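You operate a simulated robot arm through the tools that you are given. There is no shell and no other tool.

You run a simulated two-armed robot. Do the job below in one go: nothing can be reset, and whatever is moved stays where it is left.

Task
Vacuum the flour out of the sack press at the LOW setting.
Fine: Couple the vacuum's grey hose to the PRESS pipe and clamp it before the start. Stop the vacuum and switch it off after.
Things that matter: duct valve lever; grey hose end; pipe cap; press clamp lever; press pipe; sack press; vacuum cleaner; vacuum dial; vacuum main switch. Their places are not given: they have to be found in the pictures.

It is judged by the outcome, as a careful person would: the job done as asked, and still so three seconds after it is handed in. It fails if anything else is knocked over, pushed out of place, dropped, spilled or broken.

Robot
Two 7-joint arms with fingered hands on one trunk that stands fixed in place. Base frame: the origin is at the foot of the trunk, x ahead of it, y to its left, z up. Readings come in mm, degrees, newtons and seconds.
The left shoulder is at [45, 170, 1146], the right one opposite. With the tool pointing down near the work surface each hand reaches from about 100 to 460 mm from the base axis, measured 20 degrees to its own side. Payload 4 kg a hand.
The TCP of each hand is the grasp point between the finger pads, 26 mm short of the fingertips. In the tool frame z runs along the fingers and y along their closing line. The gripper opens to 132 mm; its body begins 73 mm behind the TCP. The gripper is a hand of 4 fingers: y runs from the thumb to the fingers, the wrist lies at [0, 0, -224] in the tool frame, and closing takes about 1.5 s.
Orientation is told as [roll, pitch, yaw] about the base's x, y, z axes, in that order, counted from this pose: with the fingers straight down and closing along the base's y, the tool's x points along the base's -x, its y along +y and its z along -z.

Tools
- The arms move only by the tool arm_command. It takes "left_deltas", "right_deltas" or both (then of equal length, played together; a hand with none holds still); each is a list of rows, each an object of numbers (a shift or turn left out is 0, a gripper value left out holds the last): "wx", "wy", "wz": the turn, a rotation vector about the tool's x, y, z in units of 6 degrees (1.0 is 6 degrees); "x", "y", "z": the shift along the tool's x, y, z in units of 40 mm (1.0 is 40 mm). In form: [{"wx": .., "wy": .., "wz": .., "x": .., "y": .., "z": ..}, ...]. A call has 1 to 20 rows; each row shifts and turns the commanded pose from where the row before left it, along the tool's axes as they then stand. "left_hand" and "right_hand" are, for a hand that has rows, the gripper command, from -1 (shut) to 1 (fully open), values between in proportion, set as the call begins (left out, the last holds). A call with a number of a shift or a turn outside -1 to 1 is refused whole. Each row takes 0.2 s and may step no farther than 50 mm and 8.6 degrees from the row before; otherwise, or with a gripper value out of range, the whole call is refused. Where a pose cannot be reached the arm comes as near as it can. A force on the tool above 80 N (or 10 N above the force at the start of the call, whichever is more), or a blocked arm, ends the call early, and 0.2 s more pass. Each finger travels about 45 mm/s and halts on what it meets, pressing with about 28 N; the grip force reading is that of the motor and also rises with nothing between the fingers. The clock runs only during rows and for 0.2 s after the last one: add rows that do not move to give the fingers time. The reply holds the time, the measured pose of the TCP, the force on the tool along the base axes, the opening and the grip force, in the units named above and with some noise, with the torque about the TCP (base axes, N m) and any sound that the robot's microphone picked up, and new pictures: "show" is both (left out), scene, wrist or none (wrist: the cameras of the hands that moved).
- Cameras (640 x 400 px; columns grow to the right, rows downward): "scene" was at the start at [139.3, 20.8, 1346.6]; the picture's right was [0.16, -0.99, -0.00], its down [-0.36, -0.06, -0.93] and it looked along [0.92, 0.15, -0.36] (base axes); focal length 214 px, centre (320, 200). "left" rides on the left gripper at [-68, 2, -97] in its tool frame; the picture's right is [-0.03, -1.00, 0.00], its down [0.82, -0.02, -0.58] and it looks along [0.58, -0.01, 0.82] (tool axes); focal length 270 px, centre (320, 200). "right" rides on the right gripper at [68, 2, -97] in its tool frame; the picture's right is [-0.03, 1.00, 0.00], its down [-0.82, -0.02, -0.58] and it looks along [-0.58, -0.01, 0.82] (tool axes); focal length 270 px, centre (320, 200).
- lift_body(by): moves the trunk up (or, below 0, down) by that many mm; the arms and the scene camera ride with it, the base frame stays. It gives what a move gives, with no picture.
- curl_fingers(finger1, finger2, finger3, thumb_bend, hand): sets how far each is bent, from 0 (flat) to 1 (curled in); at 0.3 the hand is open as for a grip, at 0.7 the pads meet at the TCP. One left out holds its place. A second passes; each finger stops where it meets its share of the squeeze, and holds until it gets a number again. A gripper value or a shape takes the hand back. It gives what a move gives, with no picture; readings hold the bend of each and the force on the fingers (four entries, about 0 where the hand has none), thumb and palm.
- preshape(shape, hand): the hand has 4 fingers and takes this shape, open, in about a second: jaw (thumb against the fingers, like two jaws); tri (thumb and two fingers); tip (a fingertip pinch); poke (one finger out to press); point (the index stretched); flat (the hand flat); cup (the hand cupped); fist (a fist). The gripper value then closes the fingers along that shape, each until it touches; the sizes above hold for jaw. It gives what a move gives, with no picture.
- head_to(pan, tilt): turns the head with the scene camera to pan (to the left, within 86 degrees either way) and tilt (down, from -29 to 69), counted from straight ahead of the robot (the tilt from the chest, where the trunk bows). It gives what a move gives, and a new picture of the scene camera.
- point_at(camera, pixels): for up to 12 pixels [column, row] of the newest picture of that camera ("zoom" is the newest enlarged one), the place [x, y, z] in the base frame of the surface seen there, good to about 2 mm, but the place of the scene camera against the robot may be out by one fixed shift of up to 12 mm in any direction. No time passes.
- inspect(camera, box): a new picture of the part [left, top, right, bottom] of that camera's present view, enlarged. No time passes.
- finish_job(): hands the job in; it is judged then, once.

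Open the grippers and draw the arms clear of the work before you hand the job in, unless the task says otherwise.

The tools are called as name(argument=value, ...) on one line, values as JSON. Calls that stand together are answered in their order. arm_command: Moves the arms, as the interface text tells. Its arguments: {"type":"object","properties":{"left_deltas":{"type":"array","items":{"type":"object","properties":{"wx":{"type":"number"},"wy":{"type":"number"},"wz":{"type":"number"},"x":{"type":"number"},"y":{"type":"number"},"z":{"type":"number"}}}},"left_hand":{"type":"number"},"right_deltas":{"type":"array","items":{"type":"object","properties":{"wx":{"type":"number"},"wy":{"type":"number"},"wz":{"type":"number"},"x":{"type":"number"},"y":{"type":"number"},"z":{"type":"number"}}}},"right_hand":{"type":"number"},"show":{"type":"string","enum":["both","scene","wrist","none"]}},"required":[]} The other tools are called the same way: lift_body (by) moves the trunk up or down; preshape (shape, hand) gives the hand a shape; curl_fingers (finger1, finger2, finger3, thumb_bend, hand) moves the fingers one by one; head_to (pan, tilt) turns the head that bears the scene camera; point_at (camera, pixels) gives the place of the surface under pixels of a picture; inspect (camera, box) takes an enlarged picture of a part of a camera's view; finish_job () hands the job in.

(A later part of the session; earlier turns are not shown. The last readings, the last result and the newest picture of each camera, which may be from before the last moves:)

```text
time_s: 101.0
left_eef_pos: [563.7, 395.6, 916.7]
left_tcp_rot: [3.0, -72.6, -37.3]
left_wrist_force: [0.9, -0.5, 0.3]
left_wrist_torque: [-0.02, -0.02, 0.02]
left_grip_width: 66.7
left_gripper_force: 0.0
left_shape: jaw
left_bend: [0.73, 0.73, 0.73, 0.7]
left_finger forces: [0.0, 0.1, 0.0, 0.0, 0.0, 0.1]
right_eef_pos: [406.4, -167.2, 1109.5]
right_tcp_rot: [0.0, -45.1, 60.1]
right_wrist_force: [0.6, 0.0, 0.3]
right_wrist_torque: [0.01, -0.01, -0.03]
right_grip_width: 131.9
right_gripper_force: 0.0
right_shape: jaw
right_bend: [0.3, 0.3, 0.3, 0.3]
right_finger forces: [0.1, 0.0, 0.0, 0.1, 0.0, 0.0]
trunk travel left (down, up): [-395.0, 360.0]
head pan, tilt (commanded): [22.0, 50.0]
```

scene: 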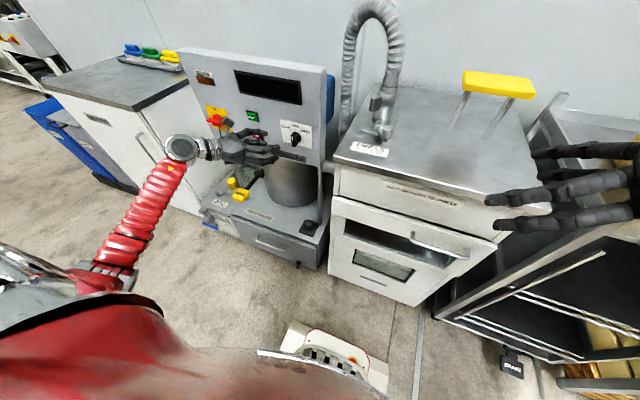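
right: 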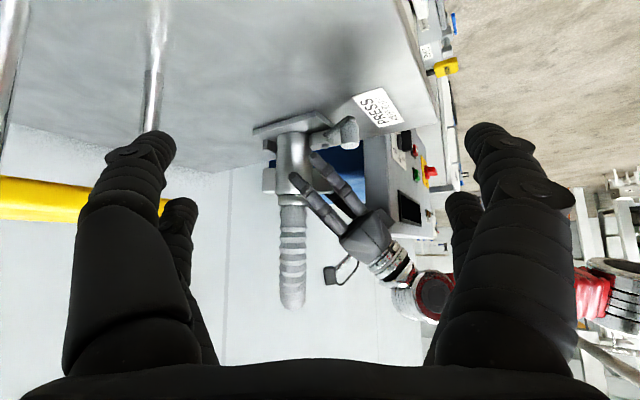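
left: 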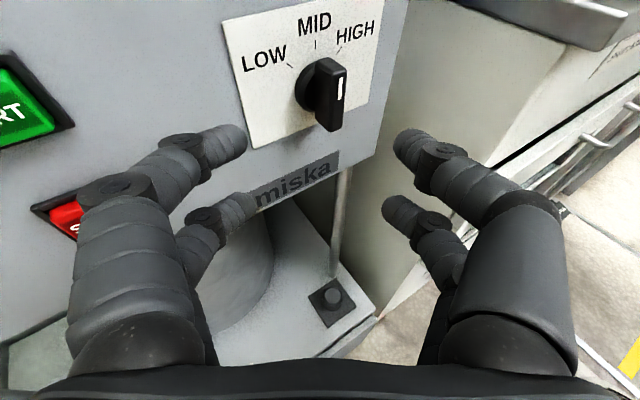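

The elbow is out to the left now and the hand points right at the dial. I'll switch the left hand to the poke shape and look at where the finger tip lies.

preshape(shape="poke", hand="left")

arm_command(left_deltas=[{"x": 0}], show="both")

```text
time_s: 101.9
left_eef_pos: [563.2, 395.3, 916.1]
left_tcp_rot: [3.2, -72.4, -37.3]
left_wrist_force: [0.2, -0.9, -0.3]
left_wrist_torque: [0.0, -0.01, -0.04]
left_grip_width: 0.3
left_gripper_force: 0.1
left_shape: poke
left_bend: [1.0, 1.0, 1.0, 0.34]
left_finger forces: [0.1, 0.0, 0.0, 0.1, 0.1, 0.0]
right_eef_pos: [406.8, -168.5, 1110.1]
right_tcp_rot: [-0.2, -45.1, 60.1]
right_wrist_force: [0.0, -0.5, -0.6]
right_wrist_torque: [-0.01, 0.0, -0.02]
right_grip_width: 132.1
right_gripper_force: 0.0
right_shape: jaw
right_bend: [0.3, 0.3, 0.3, 0.3]
right_finger forces: [0.0, 0.1, 0.0, 0.0, 0.0, 0.0]
trunk travel left (down, up): [-395.0, 360.0]
head pan, tilt (commanded): [22.0, 50.0]
```

```text
time_s: 102.3
left_eef_pos: [564.2, 395.7, 916.2]
left_tcp_rot: [3.1, -72.5, -37.4]
left_wrist_force: [-0.5, 0.1, 0.6]
left_wrist_torque: [0.04, -0.01, -0.02]
left_grip_width: 0.2
left_gripper_force: 0.0
left_shape: poke
left_bend: [1.0, 1.0, 1.0, 0.34]
left_finger forces: [0.0, 0.1, 0.0, 0.0, 0.0, 0.0]
right_eef_pos: [406.6, -169.2, 1110.3]
right_tcp_rot: [-0.2, -45.0, 60.1]
right_wrist_force: [-0.1, 0.3, -0.8]
right_wrist_torque: [0.0, 0.01, -0.01]
right_grip_width: 131.8
right_gripper_force: 0.1
right_shape: jaw
right_bend: [0.3, 0.3, 0.3, 0.3]
right_finger forces: [0.0, 0.1, 0.1, 0.0, 0.0, 0.0]
trunk travel left (down, up): [-395.0, 360.0]
head pan, tilt (commanded): [22.0, 50.0]
```

scene: 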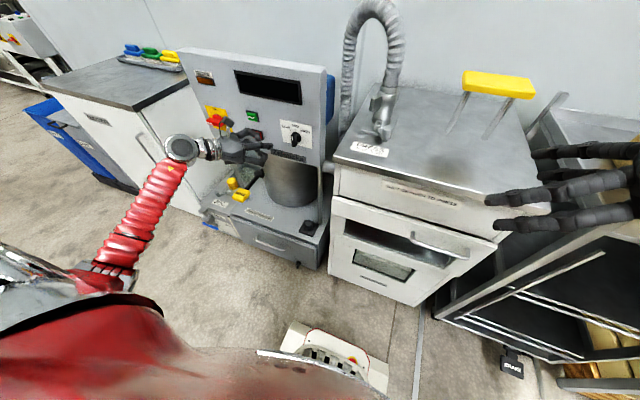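
left: 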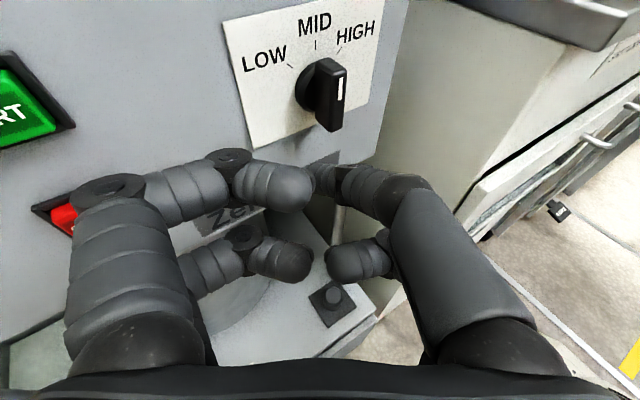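

I take another look after the shape has settled.

arm_command(left_deltas=[{"x": 0}, {"x": 0}, {"x": 0}], show="wrist")

inspect(camera="scene", box=[160, 90, 320, 200])

```text
time_s: 103.1
left_eef_pos: [562.9, 395.9, 916.4]
left_tcp_rot: [3.3, -72.5, -37.3]
left_wrist_force: [0.7, 0.2, -0.7]
left_wrist_torque: [0.0, -0.01, -0.03]
left_grip_width: 0.1
left_gripper_force: 0.1
left_shape: poke
left_bend: [1.0, 1.0, 1.0, 0.34]
left_finger forces: [0.0, 0.1, 0.1, 0.0, 0.0, 0.1]
right_eef_pos: [407.4, -168.4, 1109.9]
right_tcp_rot: [-0.2, -45.0, 60.0]
right_wrist_force: [-0.2, -0.3, -1.0]
right_wrist_torque: [0.0, -0.02, 0.03]
right_grip_width: 131.8
right_gripper_force: 0.0
right_shape: jaw
right_bend: [0.3, 0.3, 0.3, 0.3]
right_finger forces: [0.0, 0.0, 0.0, 0.0, 0.0, 0.0]
trunk travel left (down, up): [-395.0, 360.0]
head pan, tilt (commanded): [22.0, 50.0]
```

left: 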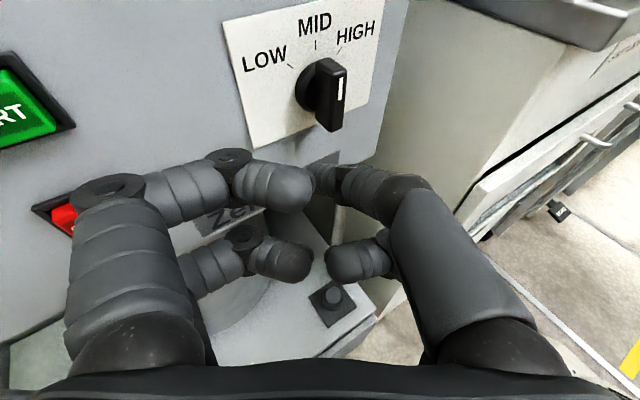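

```text
3.64 times, centred on (240, 145) of scene
```

zoom: 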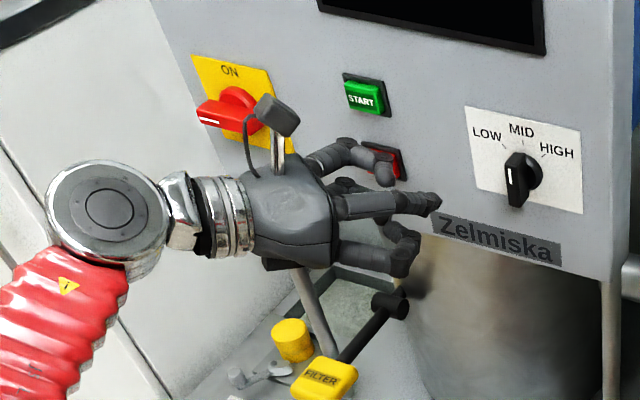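

One finger is extended (tip at zoom (437,203)). I measure the tip's position.

point_at(camera="zoom", pixels=[[436, 204], [430, 200], [405, 200], [360, 203], [385, 177], [410, 240]])

inspect(camera="left", box=[220, 120, 440, 300])

```text
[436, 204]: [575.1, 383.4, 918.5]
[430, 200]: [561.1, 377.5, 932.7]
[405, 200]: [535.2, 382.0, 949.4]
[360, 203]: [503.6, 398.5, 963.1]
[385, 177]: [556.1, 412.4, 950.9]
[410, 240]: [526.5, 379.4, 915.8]
```

```text
2.22 times, centred on (330, 210) of left
```

zoom: 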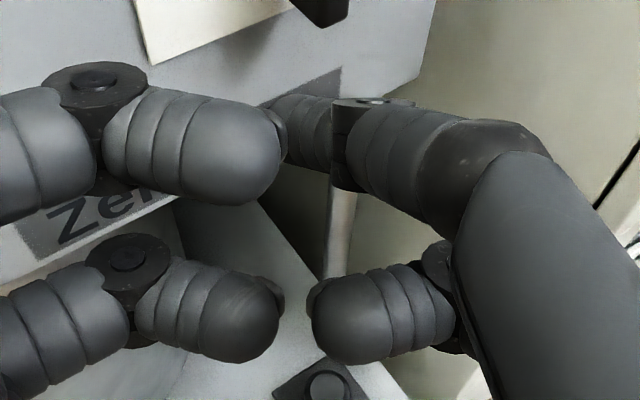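

The poke finger's lead over the curled ones is small; I try the "point" shape for comparison.

preshape(shape="point", hand="left")

arm_command(left_deltas=[{"x": 0}, {"x": 0}, {"x": 0}], show="wrist")

inspect(camera="scene", box=[160, 90, 320, 200])

```text
time_s: 104.0
left_eef_pos: [562.3, 394.8, 916.7]
left_tcp_rot: [3.1, -72.5, -37.3]
left_wrist_force: [1.1, 0.2, -0.5]
left_wrist_torque: [0.0, -0.01, 0.01]
left_grip_width: 0.0
left_gripper_force: 0.1
left_shape: point
left_bend: [0.24, 0.99, 1.0, 0.39]
left_finger forces: [0.0, 0.0, 0.1, 0.1, 0.1, 0.1]
right_eef_pos: [406.6, -168.1, 1110.6]
right_tcp_rot: [-0.2, -45.0, 60.1]
right_wrist_force: [-0.3, 0.3, -0.4]
right_wrist_torque: [0.02, 0.02, 0.03]
right_grip_width: 132.1
right_gripper_force: 0.0
right_shape: jaw
right_bend: [0.3, 0.3, 0.3, 0.3]
right_finger forces: [0.0, 0.1, 0.0, 0.0, 0.1, 0.1]
trunk travel left (down, up): [-395.0, 360.0]
head pan, tilt (commanded): [22.0, 50.0]
```

```text
time_s: 104.8
left_eef_pos: [564.3, 395.3, 915.8]
left_tcp_rot: [3.2, -72.6, -37.3]
left_wrist_force: [-0.7, 0.1, -0.5]
left_wrist_torque: [0.0, 0.01, 0.0]
left_grip_width: 0.0
left_gripper_force: 0.0
left_shape: point
left_bend: [0.17, 0.99, 1.0, 0.42]
left_finger forces: [0.1, 0.0, 0.1, 0.1, 0.1, 0.0]
right_eef_pos: [406.7, -168.6, 1109.5]
right_tcp_rot: [-0.2, -44.9, 60.2]
right_wrist_force: [-0.3, 0.8, -0.2]
right_wrist_torque: [0.01, 0.03, -0.04]
right_grip_width: 132.0
right_gripper_force: 0.0
right_shape: jaw
right_bend: [0.3, 0.3, 0.3, 0.3]
right_finger forces: [0.0, 0.1, 0.1, 0.0, 0.0, 0.1]
trunk travel left (down, up): [-395.0, 360.0]
head pan, tilt (commanded): [22.0, 50.0]
```

left: 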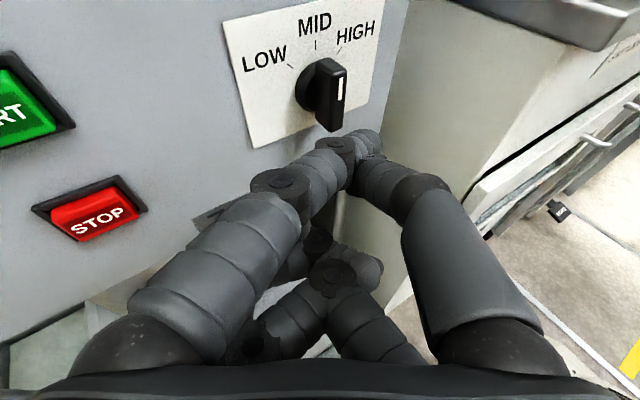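

```text
3.64 times, centred on (240, 145) of scene
```

zoom: 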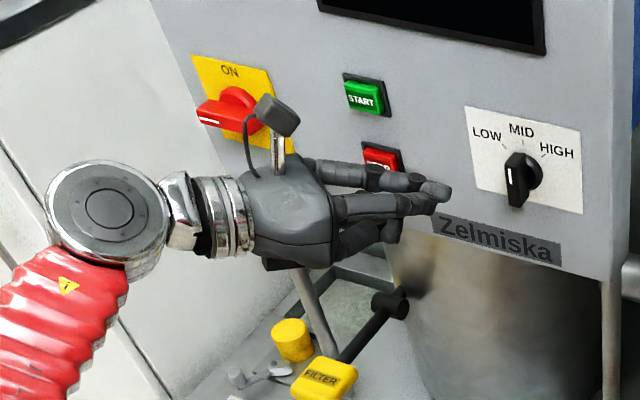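

In "point" the index reaches furthest forward (tip at left px ≈(370,142)). I measure its tip from both cameras.

point_at(camera="zoom", pixels=[[447, 190], [442, 188], [435, 190], [445, 197], [437, 208]])

point_at(camera="left", pixels=[[372, 138], [366, 142], [360, 150], [376, 148], [380, 162], [345, 150]])

inspect(camera="left", box=[280, 30, 420, 220])

```text
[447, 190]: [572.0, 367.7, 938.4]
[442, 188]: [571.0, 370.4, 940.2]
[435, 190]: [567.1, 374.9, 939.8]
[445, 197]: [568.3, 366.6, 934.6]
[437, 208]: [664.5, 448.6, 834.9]
```

```text
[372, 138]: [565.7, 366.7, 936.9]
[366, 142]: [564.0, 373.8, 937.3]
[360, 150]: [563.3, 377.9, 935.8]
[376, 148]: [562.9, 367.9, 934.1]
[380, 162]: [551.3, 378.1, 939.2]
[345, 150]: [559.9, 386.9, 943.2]
```

```text
2.11 times, centred on (350, 125) of left
```

zoom: 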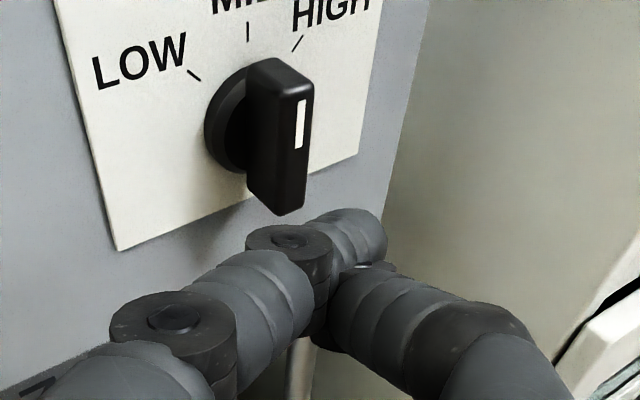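

The poke/point shapes do not give a clean straight finger, so I go back to the jaw. For the dial I'll use a pitch of 55° (reachable with the elbow out): pitch the hand, lower it 100 mm, then raise the trunk 100 mm.

preshape(shape="jaw", hand="left")

arm_command(left_deltas=[{"wy": 0.943}, {"wy": 0.943}, {"wy": 0.943}, {"x": 0.512, "z": 0.359}, {"x": 0.512, "z": 0.359}, {"x": 0.512, "z": 0.359}, {"x": 0.512, "z": 0.359}], left_hand=0.0, show="none")

lift_body(by=100)

```text
time_s: 105.7
left_eef_pos: [564.1, 395.6, 916.2]
left_tcp_rot: [3.2, -72.6, -37.3]
left_wrist_force: [0.6, -0.4, 0.1]
left_wrist_torque: [0.03, -0.01, 0.05]
left_grip_width: 131.9
left_gripper_force: 0.0
left_shape: jaw
left_bend: [0.3, 0.3, 0.3, 0.3]
left_finger forces: [0.0, 0.0, 0.0, 0.1, 0.0, 0.1]
right_eef_pos: [407.6, -167.0, 1109.8]
right_tcp_rot: [-0.2, -45.1, 60.1]
right_wrist_force: [0.1, -0.6, 1.1]
right_wrist_torque: [-0.02, 0.02, 0.0]
right_grip_width: 131.9
right_gripper_force: 0.2
right_shape: jaw
right_bend: [0.3, 0.3, 0.3, 0.3]
right_finger forces: [0.0, 0.1, 0.1, 0.0, 0.1, 0.1]
trunk travel left (down, up): [-395.0, 360.0]
head pan, tilt (commanded): [22.0, 50.0]
```

```text
time_s: 107.3
left_eef_pos: [565.6, 397.0, 815.5]
left_tcp_rot: [1.9, -55.7, -35.9]
left_wrist_force: [0.3, -0.4, -0.8]
left_wrist_torque: [0.0, 0.01, -0.02]
left_grip_width: 66.5
left_gripper_force: 0.1
left_shape: jaw
left_bend: [0.73, 0.73, 0.73, 0.7]
left_finger forces: [0.0, 0.0, 0.0, 0.0, 0.1, 0.0]
right_eef_pos: [405.7, -168.8, 1109.9]
right_tcp_rot: [-0.1, -45.0, 60.1]
right_wrist_force: [-0.4, 0.5, 0.9]
right_wrist_torque: [-0.02, 0.01, 0.0]
right_grip_width: 132.0
right_gripper_force: 0.0
right_shape: jaw
right_bend: [0.3, 0.3, 0.3, 0.3]
right_finger forces: [0.1, 0.1, 0.0, 0.0, 0.0, 0.1]
trunk travel left (down, up): [-395.0, 360.0]
head pan, tilt (commanded): [22.0, 50.0]
```

```text
time_s: 108.6
left_eef_pos: [566.3, 395.3, 916.8]
left_tcp_rot: [1.6, -55.4, -35.7]
left_wrist_force: [0.3, -0.5, -0.2]
left_wrist_torque: [-0.03, -0.02, -0.01]
left_grip_width: 66.8
left_gripper_force: 0.0
left_shape: jaw
left_bend: [0.73, 0.73, 0.73, 0.7]
left_finger forces: [0.0, 0.0, 0.0, 0.0, 0.0, 0.0]
right_eef_pos: [406.6, -167.1, 1209.6]
right_tcp_rot: [-0.1, -45.0, 60.1]
right_wrist_force: [-0.2, -0.1, -0.5]
right_wrist_torque: [0.01, -0.04, 0.0]
right_grip_width: 131.9
right_gripper_force: 0.0
right_shape: jaw
right_bend: [0.3, 0.3, 0.3, 0.3]
right_finger forces: [0.0, 0.0, 0.1, 0.1, 0.0, 0.0]
trunk travel left (down, up): [-495.0, 260.0]
head pan, tilt (commanded): [22.0, 50.0]
```

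Trunk lift was rigid. Now I yaw the left hand back to straight ahead (34°).

arm_command(left_deltas=[{"wx": -0.77, "wy": 0.015, "wz": -0.532}, {"wx": -0.77, "wy": 0.015, "wz": -0.532}, {"wx": -0.77, "wy": 0.015, "wz": -0.532}, {"wx": -0.77, "wy": 0.015, "wz": -0.532}, {"wx": -0.77, "wy": 0.015, "wz": -0.532}, {"wx": -0.77, "wy": 0.015, "wz": -0.532}], show="both")

```text
time_s: 110.0
left_eef_pos: [564.2, 396.9, 917.5]
left_tcp_rot: [1.5, -55.5, -1.8]
left_wrist_force: [-0.6, -0.9, 0.2]
left_wrist_torque: [0.0, 0.0, -0.02]
left_grip_width: 66.4
left_gripper_force: 0.1
left_shape: jaw
left_bend: [0.73, 0.73, 0.73, 0.7]
left_finger forces: [0.0, 0.0, 0.0, 0.1, 0.0, 0.0]
right_eef_pos: [406.0, -169.4, 1209.9]
right_tcp_rot: [-0.2, -44.9, 60.1]
right_wrist_force: [-0.7, -0.1, 0.4]
right_wrist_torque: [-0.02, 0.02, 0.01]
right_grip_width: 131.8
right_gripper_force: 0.2
right_shape: jaw
right_bend: [0.3, 0.3, 0.3, 0.3]
right_finger forces: [0.1, 0.0, 0.1, 0.1, 0.1, 0.0]
trunk travel left (down, up): [-495.0, 260.0]
head pan, tilt (commanded): [22.0, 50.0]
```

scene: 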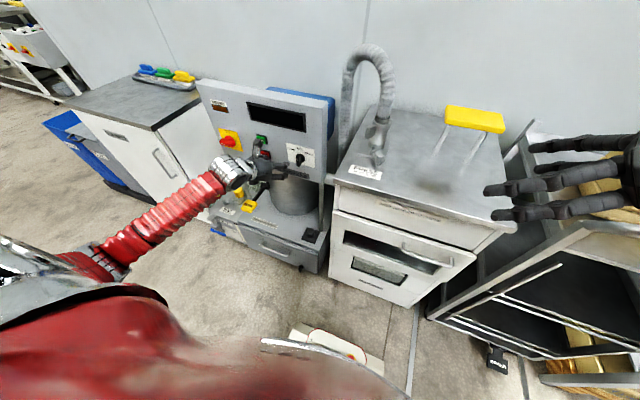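
left: 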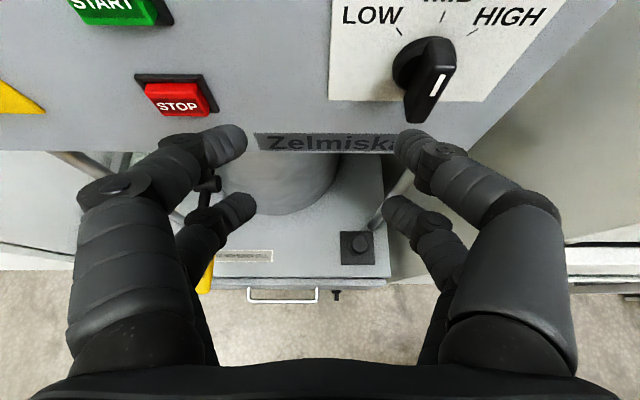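

Elbow out, hand straight at p=55°. I shift right to line up with the dial (y≈339.5, z≈930).

arm_command(left_deltas=[{"x": -0.162, "y": -0.478, "z": 0.057}, {"x": -0.162, "y": -0.478, "z": 0.057}, {"x": -0.162, "y": -0.478, "z": 0.057}], show="wrist")

inspect(camera="left", box=[220, 0, 420, 150])

```text
time_s: 110.8
left_eef_pos: [580.5, 337.5, 926.3]
left_tcp_rot: [1.6, -55.4, -2.0]
left_wrist_force: [-0.1, -0.6, 0.6]
left_wrist_torque: [0.02, 0.02, 0.01]
left_grip_width: 66.2
left_gripper_force: 0.2
left_shape: jaw
left_bend: [0.73, 0.73, 0.73, 0.7]
left_finger forces: [0.1, 0.0, 0.0, 0.1, 0.1, 0.0]
right_eef_pos: [406.6, -170.2, 1209.2]
right_tcp_rot: [-0.1, -45.2, 60.2]
right_wrist_force: [-0.7, -0.1, 0.2]
right_wrist_torque: [-0.01, -0.02, 0.02]
right_grip_width: 131.7
right_gripper_force: 0.0
right_shape: jaw
right_bend: [0.3, 0.3, 0.3, 0.3]
right_finger forces: [0.0, 0.0, 0.1, 0.0, 0.1, 0.0]
trunk travel left (down, up): [-495.0, 260.0]
head pan, tilt (commanded): [22.0, 50.0]
```

left: 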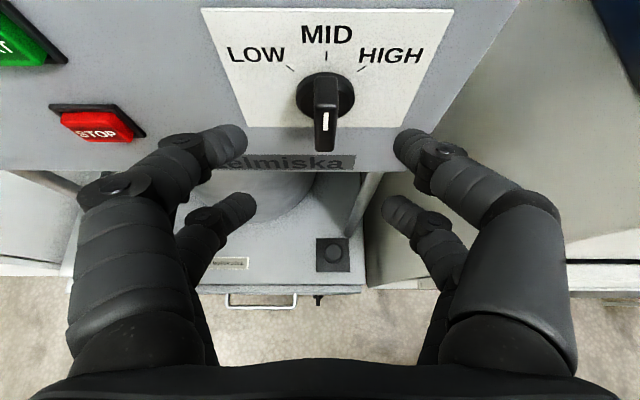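

```text
2.67 times, centred on (320, 75) of left
```

zoom: 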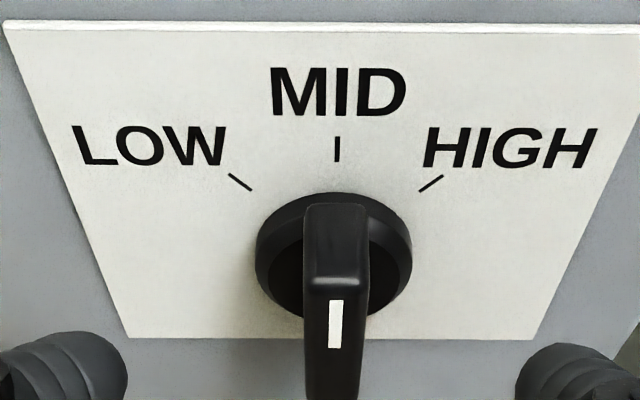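

point_at(camera="left", pixels=[[326, 88], [326, 105], [325, 120], [325, 140], [316, 120], [334, 120], [306, 95], [348, 95], [290, 68], [360, 68], [326, 55], [270, 110]])

```text
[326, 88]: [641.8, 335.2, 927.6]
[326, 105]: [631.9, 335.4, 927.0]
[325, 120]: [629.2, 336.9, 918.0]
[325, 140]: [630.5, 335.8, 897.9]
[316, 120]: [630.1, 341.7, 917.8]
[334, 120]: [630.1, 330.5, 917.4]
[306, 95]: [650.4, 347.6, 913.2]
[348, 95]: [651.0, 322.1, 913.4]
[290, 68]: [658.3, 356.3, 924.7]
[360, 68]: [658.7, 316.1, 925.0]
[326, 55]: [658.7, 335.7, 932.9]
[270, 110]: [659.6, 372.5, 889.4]
```

The dial: bar y 330.5–341.7 (centre ≈336), top z≈928, centre z≈905, front x≈630, disc at 651. I approach so the upper finger pair straddles the bar (TCP ≈ (617, 336, 912)).

arm_command(left_deltas=[{"x": -0.11, "y": -0.019, "z": 0.478}, {"x": -0.11, "y": -0.019, "z": 0.478}], show="wrist")

inspect(camera="left", box=[220, 60, 440, 240])

```text
time_s: 111.4
left_eef_pos: [611.9, 341.9, 907.9]
left_tcp_rot: [1.3, -55.5, -1.9]
left_wrist_force: [0.4, 0.3, -0.7]
left_wrist_torque: [-0.02, -0.01, -0.02]
left_grip_width: 66.1
left_gripper_force: 0.1
left_shape: jaw
left_bend: [0.73, 0.73, 0.73, 0.7]
left_finger forces: [0.1, 0.1, 0.1, 0.1, 0.0, 0.0]
left hand out of reach, approached as far as the arm can: row 1, 2
right_eef_pos: [406.7, -168.0, 1210.8]
right_tcp_rot: [-0.2, -45.0, 60.2]
right_wrist_force: [-0.2, -0.6, -0.1]
right_wrist_torque: [-0.03, 0.02, 0.0]
right_grip_width: 131.8
right_gripper_force: 0.1
right_shape: jaw
right_bend: [0.3, 0.3, 0.3, 0.3]
right_finger forces: [0.0, 0.0, 0.0, 0.0, 0.1, 0.0]
trunk travel left (down, up): [-495.0, 260.0]
head pan, tilt (commanded): [22.0, 50.0]
```

left: 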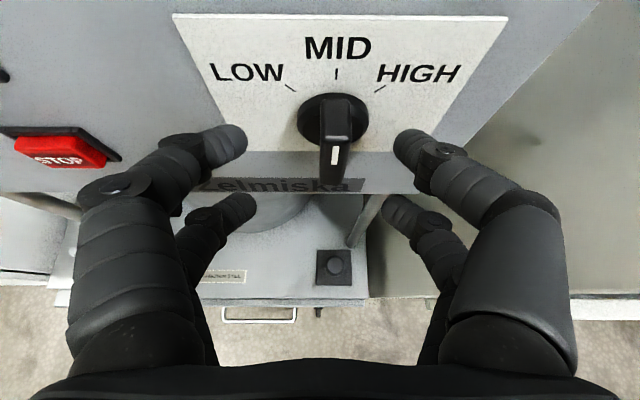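

```text
2.22 times, centred on (330, 150) of left
```

zoom: 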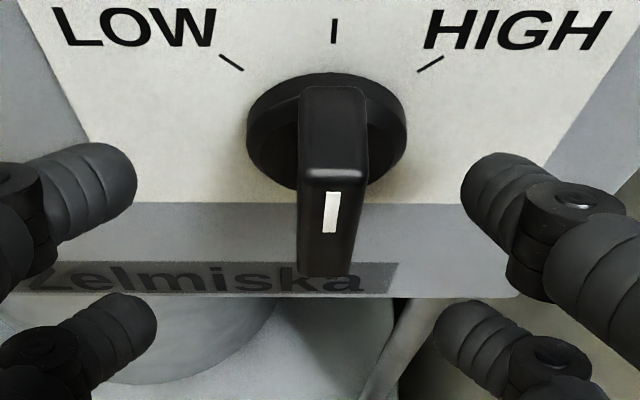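

The hand reached (612, 342, 908), limited ~6 mm left of the bar. I add a small right yaw (8°) to relieve the limit and shift right 6 mm.

arm_command(left_deltas=[{"wx": 0.55, "wz": 0.38}, {"wx": 0.55, "wz": 0.38}, {"y": -0.08}, {"y": -0.08}], show="wrist")

inspect(camera="left", box=[220, 60, 440, 240])

```text
time_s: 112.4
left_eef_pos: [612.5, 335.6, 910.6]
left_tcp_rot: [1.5, -55.5, -9.9]
left_wrist_force: [0.7, 0.3, 0.6]
left_wrist_torque: [0.01, 0.0, 0.02]
left_grip_width: 66.4
left_gripper_force: 0.0
left_shape: jaw
left_bend: [0.73, 0.73, 0.73, 0.7]
left_finger forces: [0.0, 0.0, 0.1, 0.0, 0.0, 0.0]
right_eef_pos: [406.5, -166.6, 1209.4]
right_tcp_rot: [-0.2, -45.0, 60.1]
right_wrist_force: [-0.4, -0.6, -0.4]
right_wrist_torque: [-0.02, 0.02, -0.01]
right_grip_width: 131.9
right_gripper_force: 0.1
right_shape: jaw
right_bend: [0.3, 0.3, 0.3, 0.3]
right_finger forces: [0.0, 0.0, 0.1, 0.0, 0.0, 0.1]
trunk travel left (down, up): [-495.0, 260.0]
head pan, tilt (commanded): [22.0, 50.0]
```

left: 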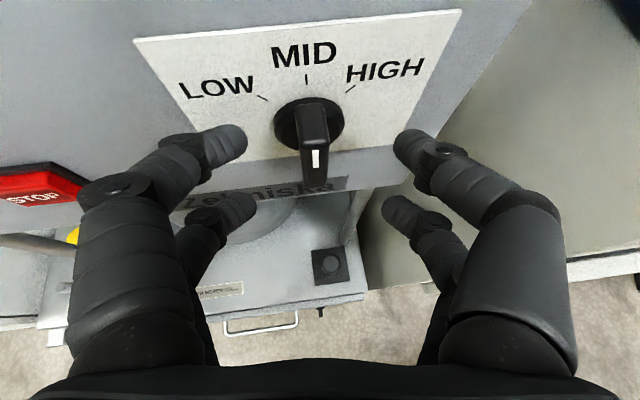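

```text
2.22 times, centred on (330, 150) of left
```

zoom: 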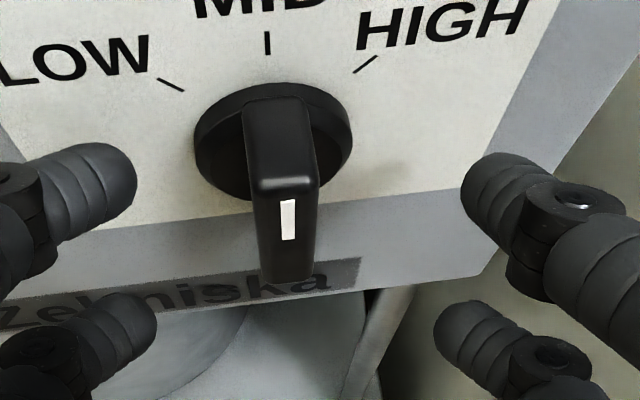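

The bar is slightly left of the mid-line between the finger tips; I shift 2 mm left, advance 5 mm, and close the hand on the bar.

arm_command(left_deltas=[{"x": -0.07, "y": 0.06, "z": 0.1}, {"x": 0}, {"x": 0}, {"x": 0}, {"x": 0}, {"x": 0}, {"x": 0}], left_hand=-1, show="wrist")

inspect(camera="left", box=[220, 60, 440, 240])

```text
time_s: 114.0
left_eef_pos: [618.5, 337.1, 908.8]
left_tcp_rot: [1.6, -55.3, -9.9]
left_wrist_force: [-3.9, -0.2, 0.0]
left_wrist_torque: [-0.01, -0.19, -0.13]
left_grip_width: 7.8
left_gripper_force: 27.8
left_shape: jaw
left_bend: [0.74, 0.7, 0.68, 0.7]
left_finger forces: [22.9, 24.2, 23.2, 0.1, 24.2, 0.0]
right_eef_pos: [406.2, -167.9, 1209.7]
right_tcp_rot: [-0.2, -45.1, 60.2]
right_wrist_force: [0.5, 0.2, 0.0]
right_wrist_torque: [-0.04, -0.03, 0.01]
right_grip_width: 132.1
right_gripper_force: 0.2
right_shape: jaw
right_bend: [0.3, 0.3, 0.3, 0.3]
right_finger forces: [0.0, 0.0, 0.0, 0.0, 0.0, 0.1]
trunk travel left (down, up): [-495.0, 260.0]
head pan, tilt (commanded): [22.0, 50.0]
```

left: 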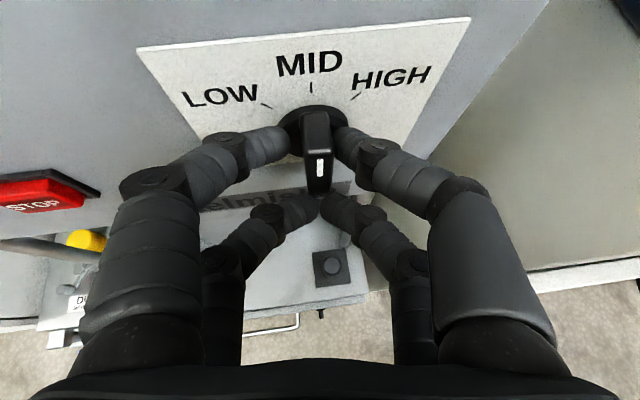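

```text
2.22 times, centred on (330, 150) of left
```

zoom: 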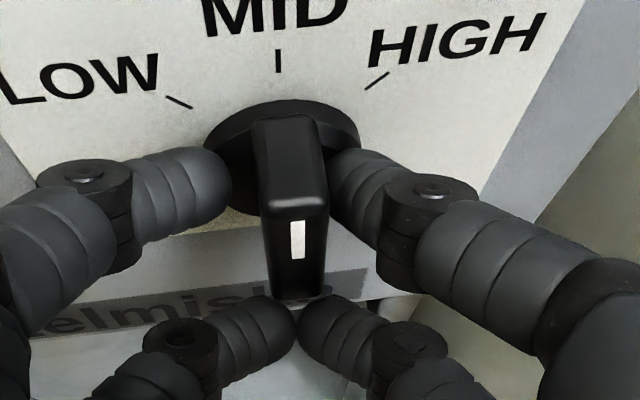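

The bar is pinched by the upper pair (≈23 N). I rotate the hand counter-clockwise about the dial axis, first 24°.

arm_command(left_deltas=[{"wx": 0.561, "wy": -0.149, "wz": -0.814, "y": 0.015}, {"wx": 0.561, "wy": -0.149, "wz": -0.814, "y": 0.015}, {"wx": 0.561, "wy": -0.149, "wz": -0.814, "y": 0.015}, {"wx": 0.561, "wy": -0.149, "wz": -0.814, "y": 0.015}], show="wrist")

inspect(camera="left", box=[220, 40, 440, 220])

```text
time_s: 115.0
left_eef_pos: [618.3, 338.1, 909.0]
left_tcp_rot: [-39.5, -52.3, 23.7]
left_wrist_force: [-9.9, -1.2, -0.4]
left_wrist_torque: [0.01, -0.42, -0.06]
left_grip_width: 8.3
left_gripper_force: 28.0
left_shape: jaw
left_bend: [0.74, 0.7, 0.67, 0.7]
left_finger forces: [23.2, 24.2, 22.6, 0.0, 31.6, 0.1]
right_eef_pos: [405.2, -167.6, 1209.9]
right_tcp_rot: [-0.1, -45.1, 60.2]
right_wrist_force: [0.4, -0.1, -0.2]
right_wrist_torque: [0.04, 0.02, 0.03]
right_grip_width: 131.8
right_gripper_force: 0.0
right_shape: jaw
right_bend: [0.3, 0.3, 0.3, 0.3]
right_finger forces: [0.0, 0.0, 0.1, 0.0, 0.0, 0.0]
trunk travel left (down, up): [-495.0, 260.0]
head pan, tilt (commanded): [22.0, 50.0]
```

left: 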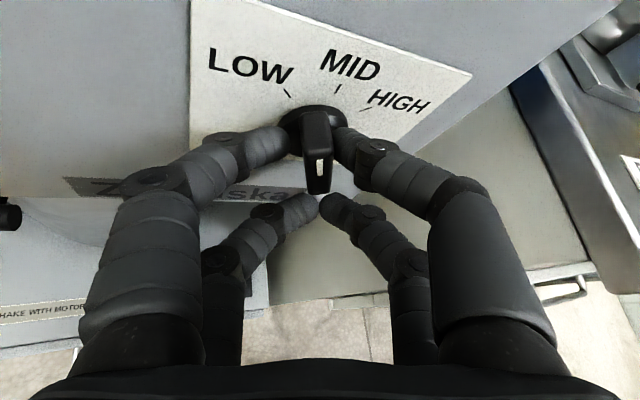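

```text
2.22 times, centred on (330, 130) of left
```

zoom: 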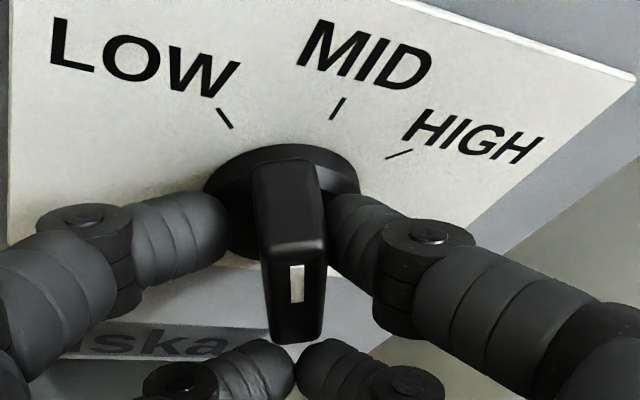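

The dial turns with the hand, halfway toward LOW now. I continue another 22°.

arm_command(left_deltas=[{"wx": 0.561, "wy": -0.149, "wz": -0.814, "y": 0.015}, {"wx": 0.561, "wy": -0.149, "wz": -0.814, "y": 0.015}, {"wx": 0.561, "wy": -0.149, "wz": -0.814, "y": 0.015}, {"wx": 0.374, "wy": -0.1, "wz": -0.543, "y": 0.01}], show="wrist")

inspect(camera="left", box=[220, 40, 440, 220])

```text
time_s: 116.0
left_eef_pos: [616.9, 341.5, 906.2]
left_tcp_rot: [-65.9, -40.0, 42.8]
left_wrist_force: [-12.9, -5.6, -7.4]
left_wrist_torque: [0.31, -0.16, -0.14]
left_grip_width: 7.8
left_gripper_force: 27.9
left_shape: jaw
left_bend: [0.74, 0.7, 0.66, 0.7]
left_finger forces: [23.6, 27.1, 22.4, 0.1, 29.6, 0.1]
right_eef_pos: [405.0, -168.3, 1209.7]
right_tcp_rot: [-0.2, -45.0, 60.3]
right_wrist_force: [0.4, 0.7, -0.2]
right_wrist_torque: [0.0, 0.01, -0.03]
right_grip_width: 131.9
right_gripper_force: 0.2
right_shape: jaw
right_bend: [0.3, 0.3, 0.3, 0.3]
right_finger forces: [0.0, 0.0, 0.0, 0.1, 0.0, 0.1]
trunk travel left (down, up): [-495.0, 260.0]
head pan, tilt (commanded): [22.0, 50.0]
```

left: 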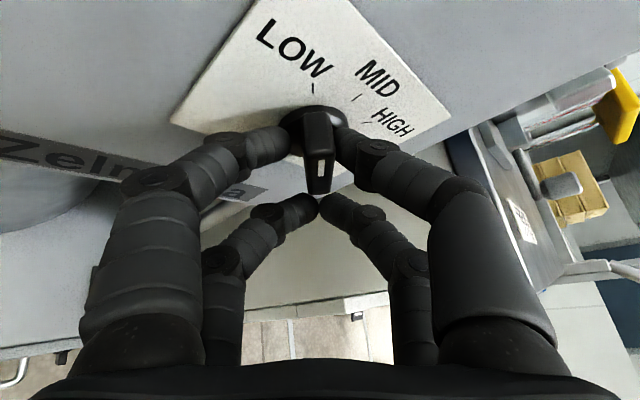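

```text
2.22 times, centred on (330, 130) of left
```

zoom: 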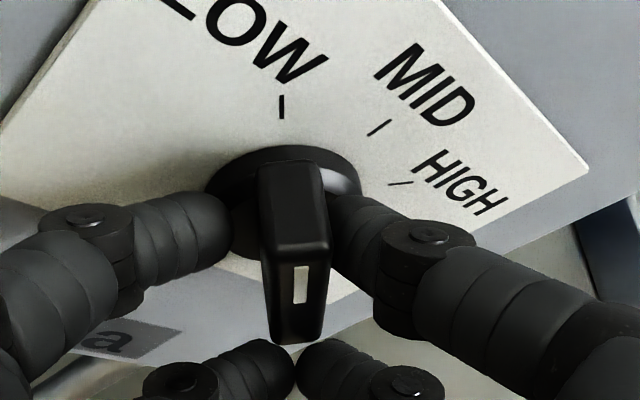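

The dial now points at the LOW tick. I open the hand and withdraw straight back 60 mm.

arm_command(left_deltas=[{"x": 0}, {"x": 0}, {"x": 0}, {"x": 0}, {"x": 0}, {"x": 0.28, "y": -0.073, "z": -0.41}, {"x": 0.28, "y": -0.073, "z": -0.41}, {"x": 0.28, "y": -0.073, "z": -0.41}], left_hand=0.1, show="both")

inspect(camera="left", box=[220, 0, 440, 180])

```text
time_s: 117.8
left_eef_pos: [558.3, 342.5, 909.8]
left_tcp_rot: [-66.1, -40.0, 42.9]
left_wrist_force: [0.6, 0.9, 0.0]
left_wrist_torque: [-0.01, 0.0, 0.02]
left_grip_width: 71.7
left_gripper_force: 0.1
left_shape: jaw
left_bend: [0.72, 0.72, 0.72, 0.7]
left_finger forces: [0.0, 0.0, 0.0, 0.0, 0.1, 0.0]
right_eef_pos: [405.9, -168.2, 1209.5]
right_tcp_rot: [-0.2, -45.0, 60.2]
right_wrist_force: [-1.2, 0.8, -0.5]
right_wrist_torque: [-0.03, 0.0, -0.02]
right_grip_width: 131.7
right_gripper_force: 0.0
right_shape: jaw
right_bend: [0.3, 0.3, 0.3, 0.3]
right_finger forces: [0.1, 0.0, 0.0, 0.1, 0.0, 0.1]
trunk travel left (down, up): [-495.0, 260.0]
head pan, tilt (commanded): [22.0, 50.0]
```

scene: 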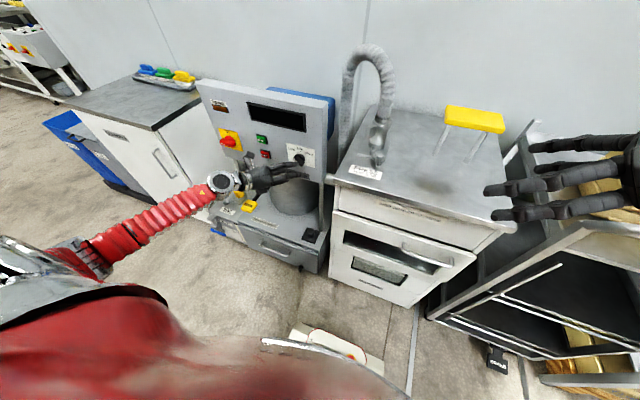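
left: 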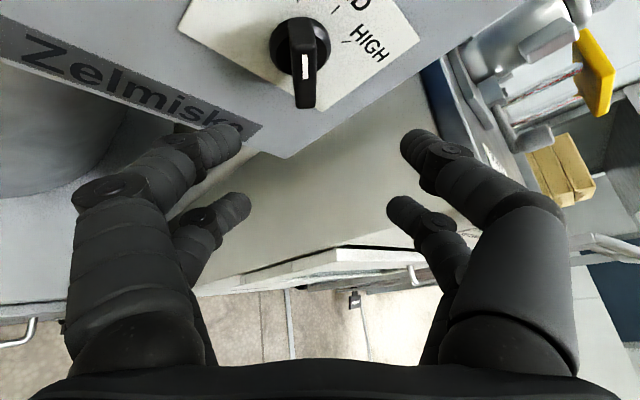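

```text
2.22 times, centred on (330, 90) of left
```

zoom: 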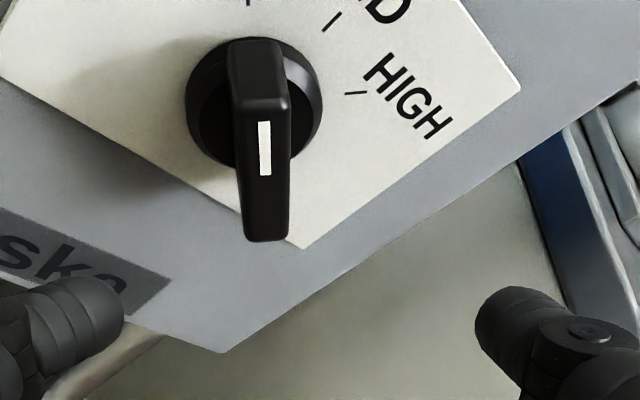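

The dial is at LOW. Next is the main switch: I undo the hand's roll and move it left in front of the panel.

arm_command(left_deltas=[{"wx": -0.541, "wy": 0.144, "wz": 0.785}, {"wx": -0.541, "wy": 0.144, "wz": 0.785}, {"wx": -0.541, "wy": 0.144, "wz": 0.785}, {"wx": -0.541, "wy": 0.144, "wz": 0.785}, {"wx": -0.541, "wy": 0.144, "wz": 0.785}, {"wx": -0.541, "wy": 0.144, "wz": 0.785}, {"wx": -0.541, "wy": 0.144, "wz": 0.785}, {"wx": -0.541, "wy": 0.144, "wz": 0.785}, {"y": 0.9, "z": -0.1}, {"y": 0.9}, {"y": 0.9}, {"y": 0.9}, {"y": 0.9}], show="both")

```text
time_s: 120.6
left_eef_pos: [584.1, 520.3, 913.2]
left_tcp_rot: [2.2, -55.4, -10.4]
left_wrist_force: [0.8, 0.1, -0.1]
left_wrist_torque: [0.0, -0.01, 0.02]
left_grip_width: 72.3
left_gripper_force: 0.2
left_shape: jaw
left_bend: [0.72, 0.72, 0.72, 0.7]
left_finger forces: [0.1, 0.1, 0.0, 0.1, 0.0, 0.0]
right_eef_pos: [406.5, -167.7, 1211.2]
right_tcp_rot: [-0.2, -45.0, 60.2]
right_wrist_force: [0.2, -0.3, 0.0]
right_wrist_torque: [-0.01, 0.02, -0.01]
right_grip_width: 132.1
right_gripper_force: 0.1
right_shape: jaw
right_bend: [0.3, 0.3, 0.3, 0.3]
right_finger forces: [0.0, 0.0, 0.0, 0.0, 0.0, 0.0]
trunk travel left (down, up): [-495.0, 260.0]
head pan, tilt (commanded): [22.0, 50.0]
```

scene: 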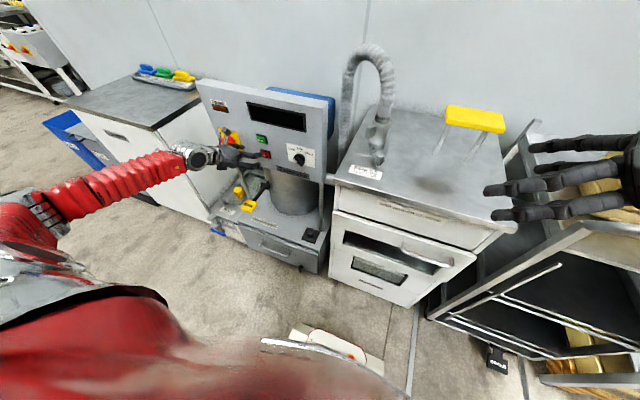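
left: 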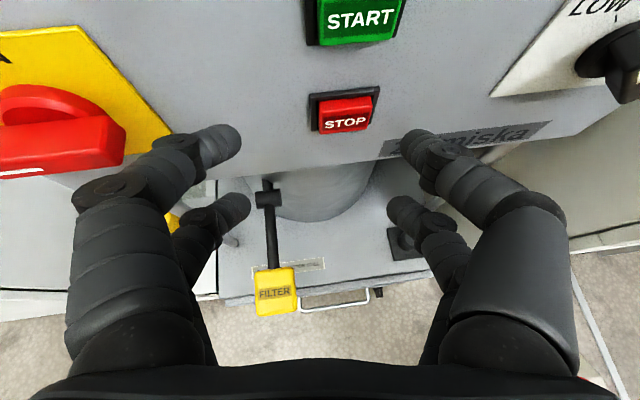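

I back off 40 mm and yaw the hand ~38° to the left to face the main switch.

arm_command(left_deltas=[{"x": 0.28, "y": -0.075, "z": -0.405}, {"x": 0.28, "y": -0.075, "z": -0.405}, {"wx": -0.743, "wy": 0.014, "wz": -0.515}, {"wx": -0.743, "wy": 0.014, "wz": -0.515}, {"wx": -0.743, "wy": 0.014, "wz": -0.515}, {"wx": -0.743, "wy": 0.014, "wz": -0.515}, {"wx": -0.743, "wy": 0.014, "wz": -0.515}, {"wx": -0.743, "wy": 0.014, "wz": -0.515}, {"wx": -0.743, "wy": 0.014, "wz": -0.515}], show="both")

```text
time_s: 122.6
left_eef_pos: [543.0, 520.2, 914.2]
left_tcp_rot: [1.9, -55.4, 14.3]
left_wrist_force: [-0.3, 0.1, 0.4]
left_wrist_torque: [0.05, -0.01, 0.0]
left_grip_width: 72.1
left_gripper_force: 0.0
left_shape: jaw
left_bend: [0.72, 0.72, 0.72, 0.7]
left_finger forces: [0.1, 0.1, 0.0, 0.1, 0.0, 0.1]
left hand out of reach, approached as far as the arm can: row 8, 9
right_eef_pos: [406.8, -167.3, 1209.2]
right_tcp_rot: [-0.2, -44.9, 60.2]
right_wrist_force: [0.4, 0.3, -0.1]
right_wrist_torque: [0.02, 0.01, -0.01]
right_grip_width: 132.0
right_gripper_force: 0.2
right_shape: jaw
right_bend: [0.3, 0.3, 0.3, 0.3]
right_finger forces: [0.0, 0.0, 0.1, 0.1, 0.0, 0.0]
trunk travel left (down, up): [-495.0, 260.0]
head pan, tilt (commanded): [22.0, 50.0]
```

scene: 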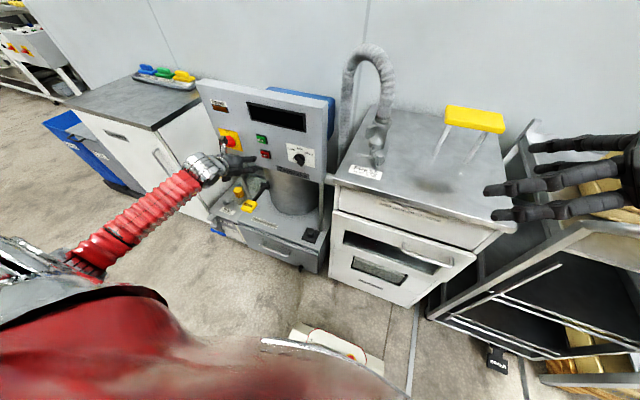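
left: 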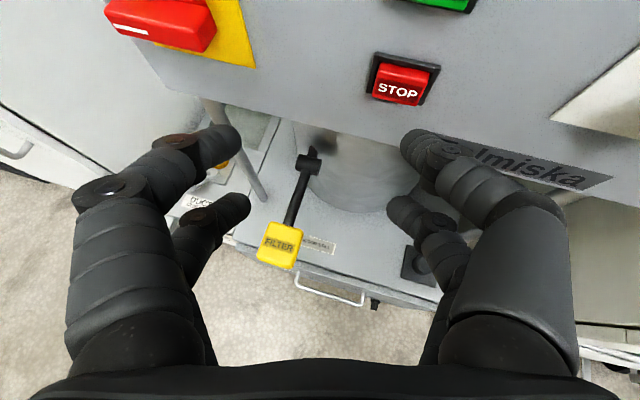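

Yaw reached +16°. I raise the hand 100 mm and lower the trunk 100 mm for better reach to the left.

arm_command(left_deltas=[{"x": -0.515, "y": 0.01, "z": -0.355}, {"x": -0.515, "y": 0.01, "z": -0.355}, {"x": -0.515, "y": 0.01, "z": -0.355}, {"x": -0.515, "y": 0.01, "z": -0.355}], show="none")

lift_body(by=-100)

arm_command(left_deltas=[{"y": 0.6}, {"y": 0.6}, {"y": 0.6}], show="both")

```text
time_s: 123.6
left_eef_pos: [542.3, 518.2, 1015.1]
left_tcp_rot: [1.9, -55.5, 14.2]
left_wrist_force: [0.1, 0.1, 0.5]
left_wrist_torque: [0.0, 0.01, 0.03]
left_grip_width: 72.1
left_gripper_force: 0.0
left_shape: jaw
left_bend: [0.72, 0.72, 0.72, 0.7]
left_finger forces: [0.1, 0.0, 0.1, 0.0, 0.1, 0.0]
right_eef_pos: [406.7, -169.1, 1209.4]
right_tcp_rot: [-0.2, -45.1, 60.2]
right_wrist_force: [-0.6, 0.1, 0.0]
right_wrist_torque: [0.01, 0.0, 0.0]
right_grip_width: 132.0
right_gripper_force: 0.1
right_shape: jaw
right_bend: [0.3, 0.3, 0.3, 0.3]
right_finger forces: [0.1, 0.0, 0.0, 0.0, 0.0, 0.1]
trunk travel left (down, up): [-495.0, 260.0]
head pan, tilt (commanded): [22.0, 50.0]
```

```text
time_s: 124.9
left_eef_pos: [541.2, 518.8, 914.0]
left_tcp_rot: [2.0, -55.6, 14.3]
left_wrist_force: [-0.2, 0.4, -0.9]
left_wrist_torque: [-0.04, 0.01, 0.01]
left_grip_width: 72.2
left_gripper_force: 0.1
left_shape: jaw
left_bend: [0.72, 0.72, 0.72, 0.7]
left_finger forces: [0.0, 0.0, 0.0, 0.1, 0.1, 0.0]
right_eef_pos: [405.9, -167.8, 1109.8]
right_tcp_rot: [-0.2, -45.2, 60.2]
right_wrist_force: [-0.4, 0.6, -0.4]
right_wrist_torque: [0.01, -0.03, 0.0]
right_grip_width: 132.0
right_gripper_force: 0.0
right_shape: jaw
right_bend: [0.3, 0.3, 0.3, 0.3]
right_finger forces: [0.0, 0.1, 0.0, 0.1, 0.1, 0.1]
trunk travel left (down, up): [-395.0, 360.0]
head pan, tilt (commanded): [22.0, 50.0]
```

```text
time_s: 125.7
left_eef_pos: [521.0, 589.1, 915.5]
left_tcp_rot: [2.1, -55.4, 14.1]
left_wrist_force: [0.3, -0.5, 0.0]
left_wrist_torque: [-0.01, 0.02, 0.0]
left_grip_width: 72.4
left_gripper_force: 0.0
left_shape: jaw
left_bend: [0.72, 0.72, 0.72, 0.7]
left_finger forces: [0.0, 0.0, 0.1, 0.0, 0.0, 0.1]
right_eef_pos: [406.5, -168.3, 1111.1]
right_tcp_rot: [-0.2, -45.0, 60.2]
right_wrist_force: [0.3, 0.3, -1.1]
right_wrist_torque: [-0.01, -0.02, 0.05]
right_grip_width: 132.0
right_gripper_force: 0.0
right_shape: jaw
right_bend: [0.3, 0.3, 0.3, 0.3]
right_finger forces: [0.0, 0.0, 0.0, 0.0, 0.0, 0.1]
trunk travel left (down, up): [-395.0, 360.0]
head pan, tilt (commanded): [22.0, 50.0]
```

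scene: 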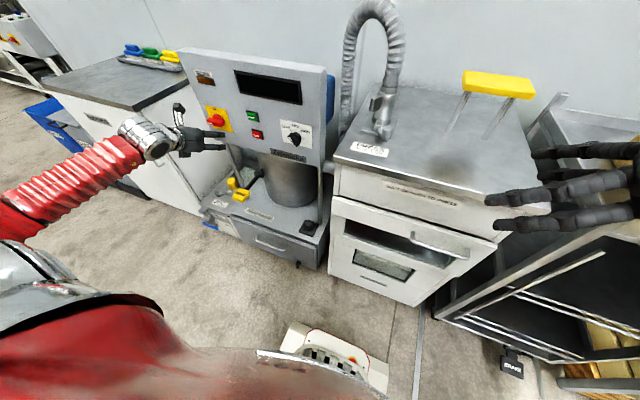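
left: 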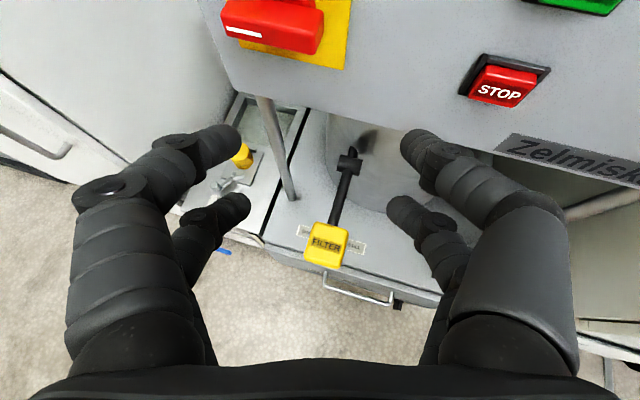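

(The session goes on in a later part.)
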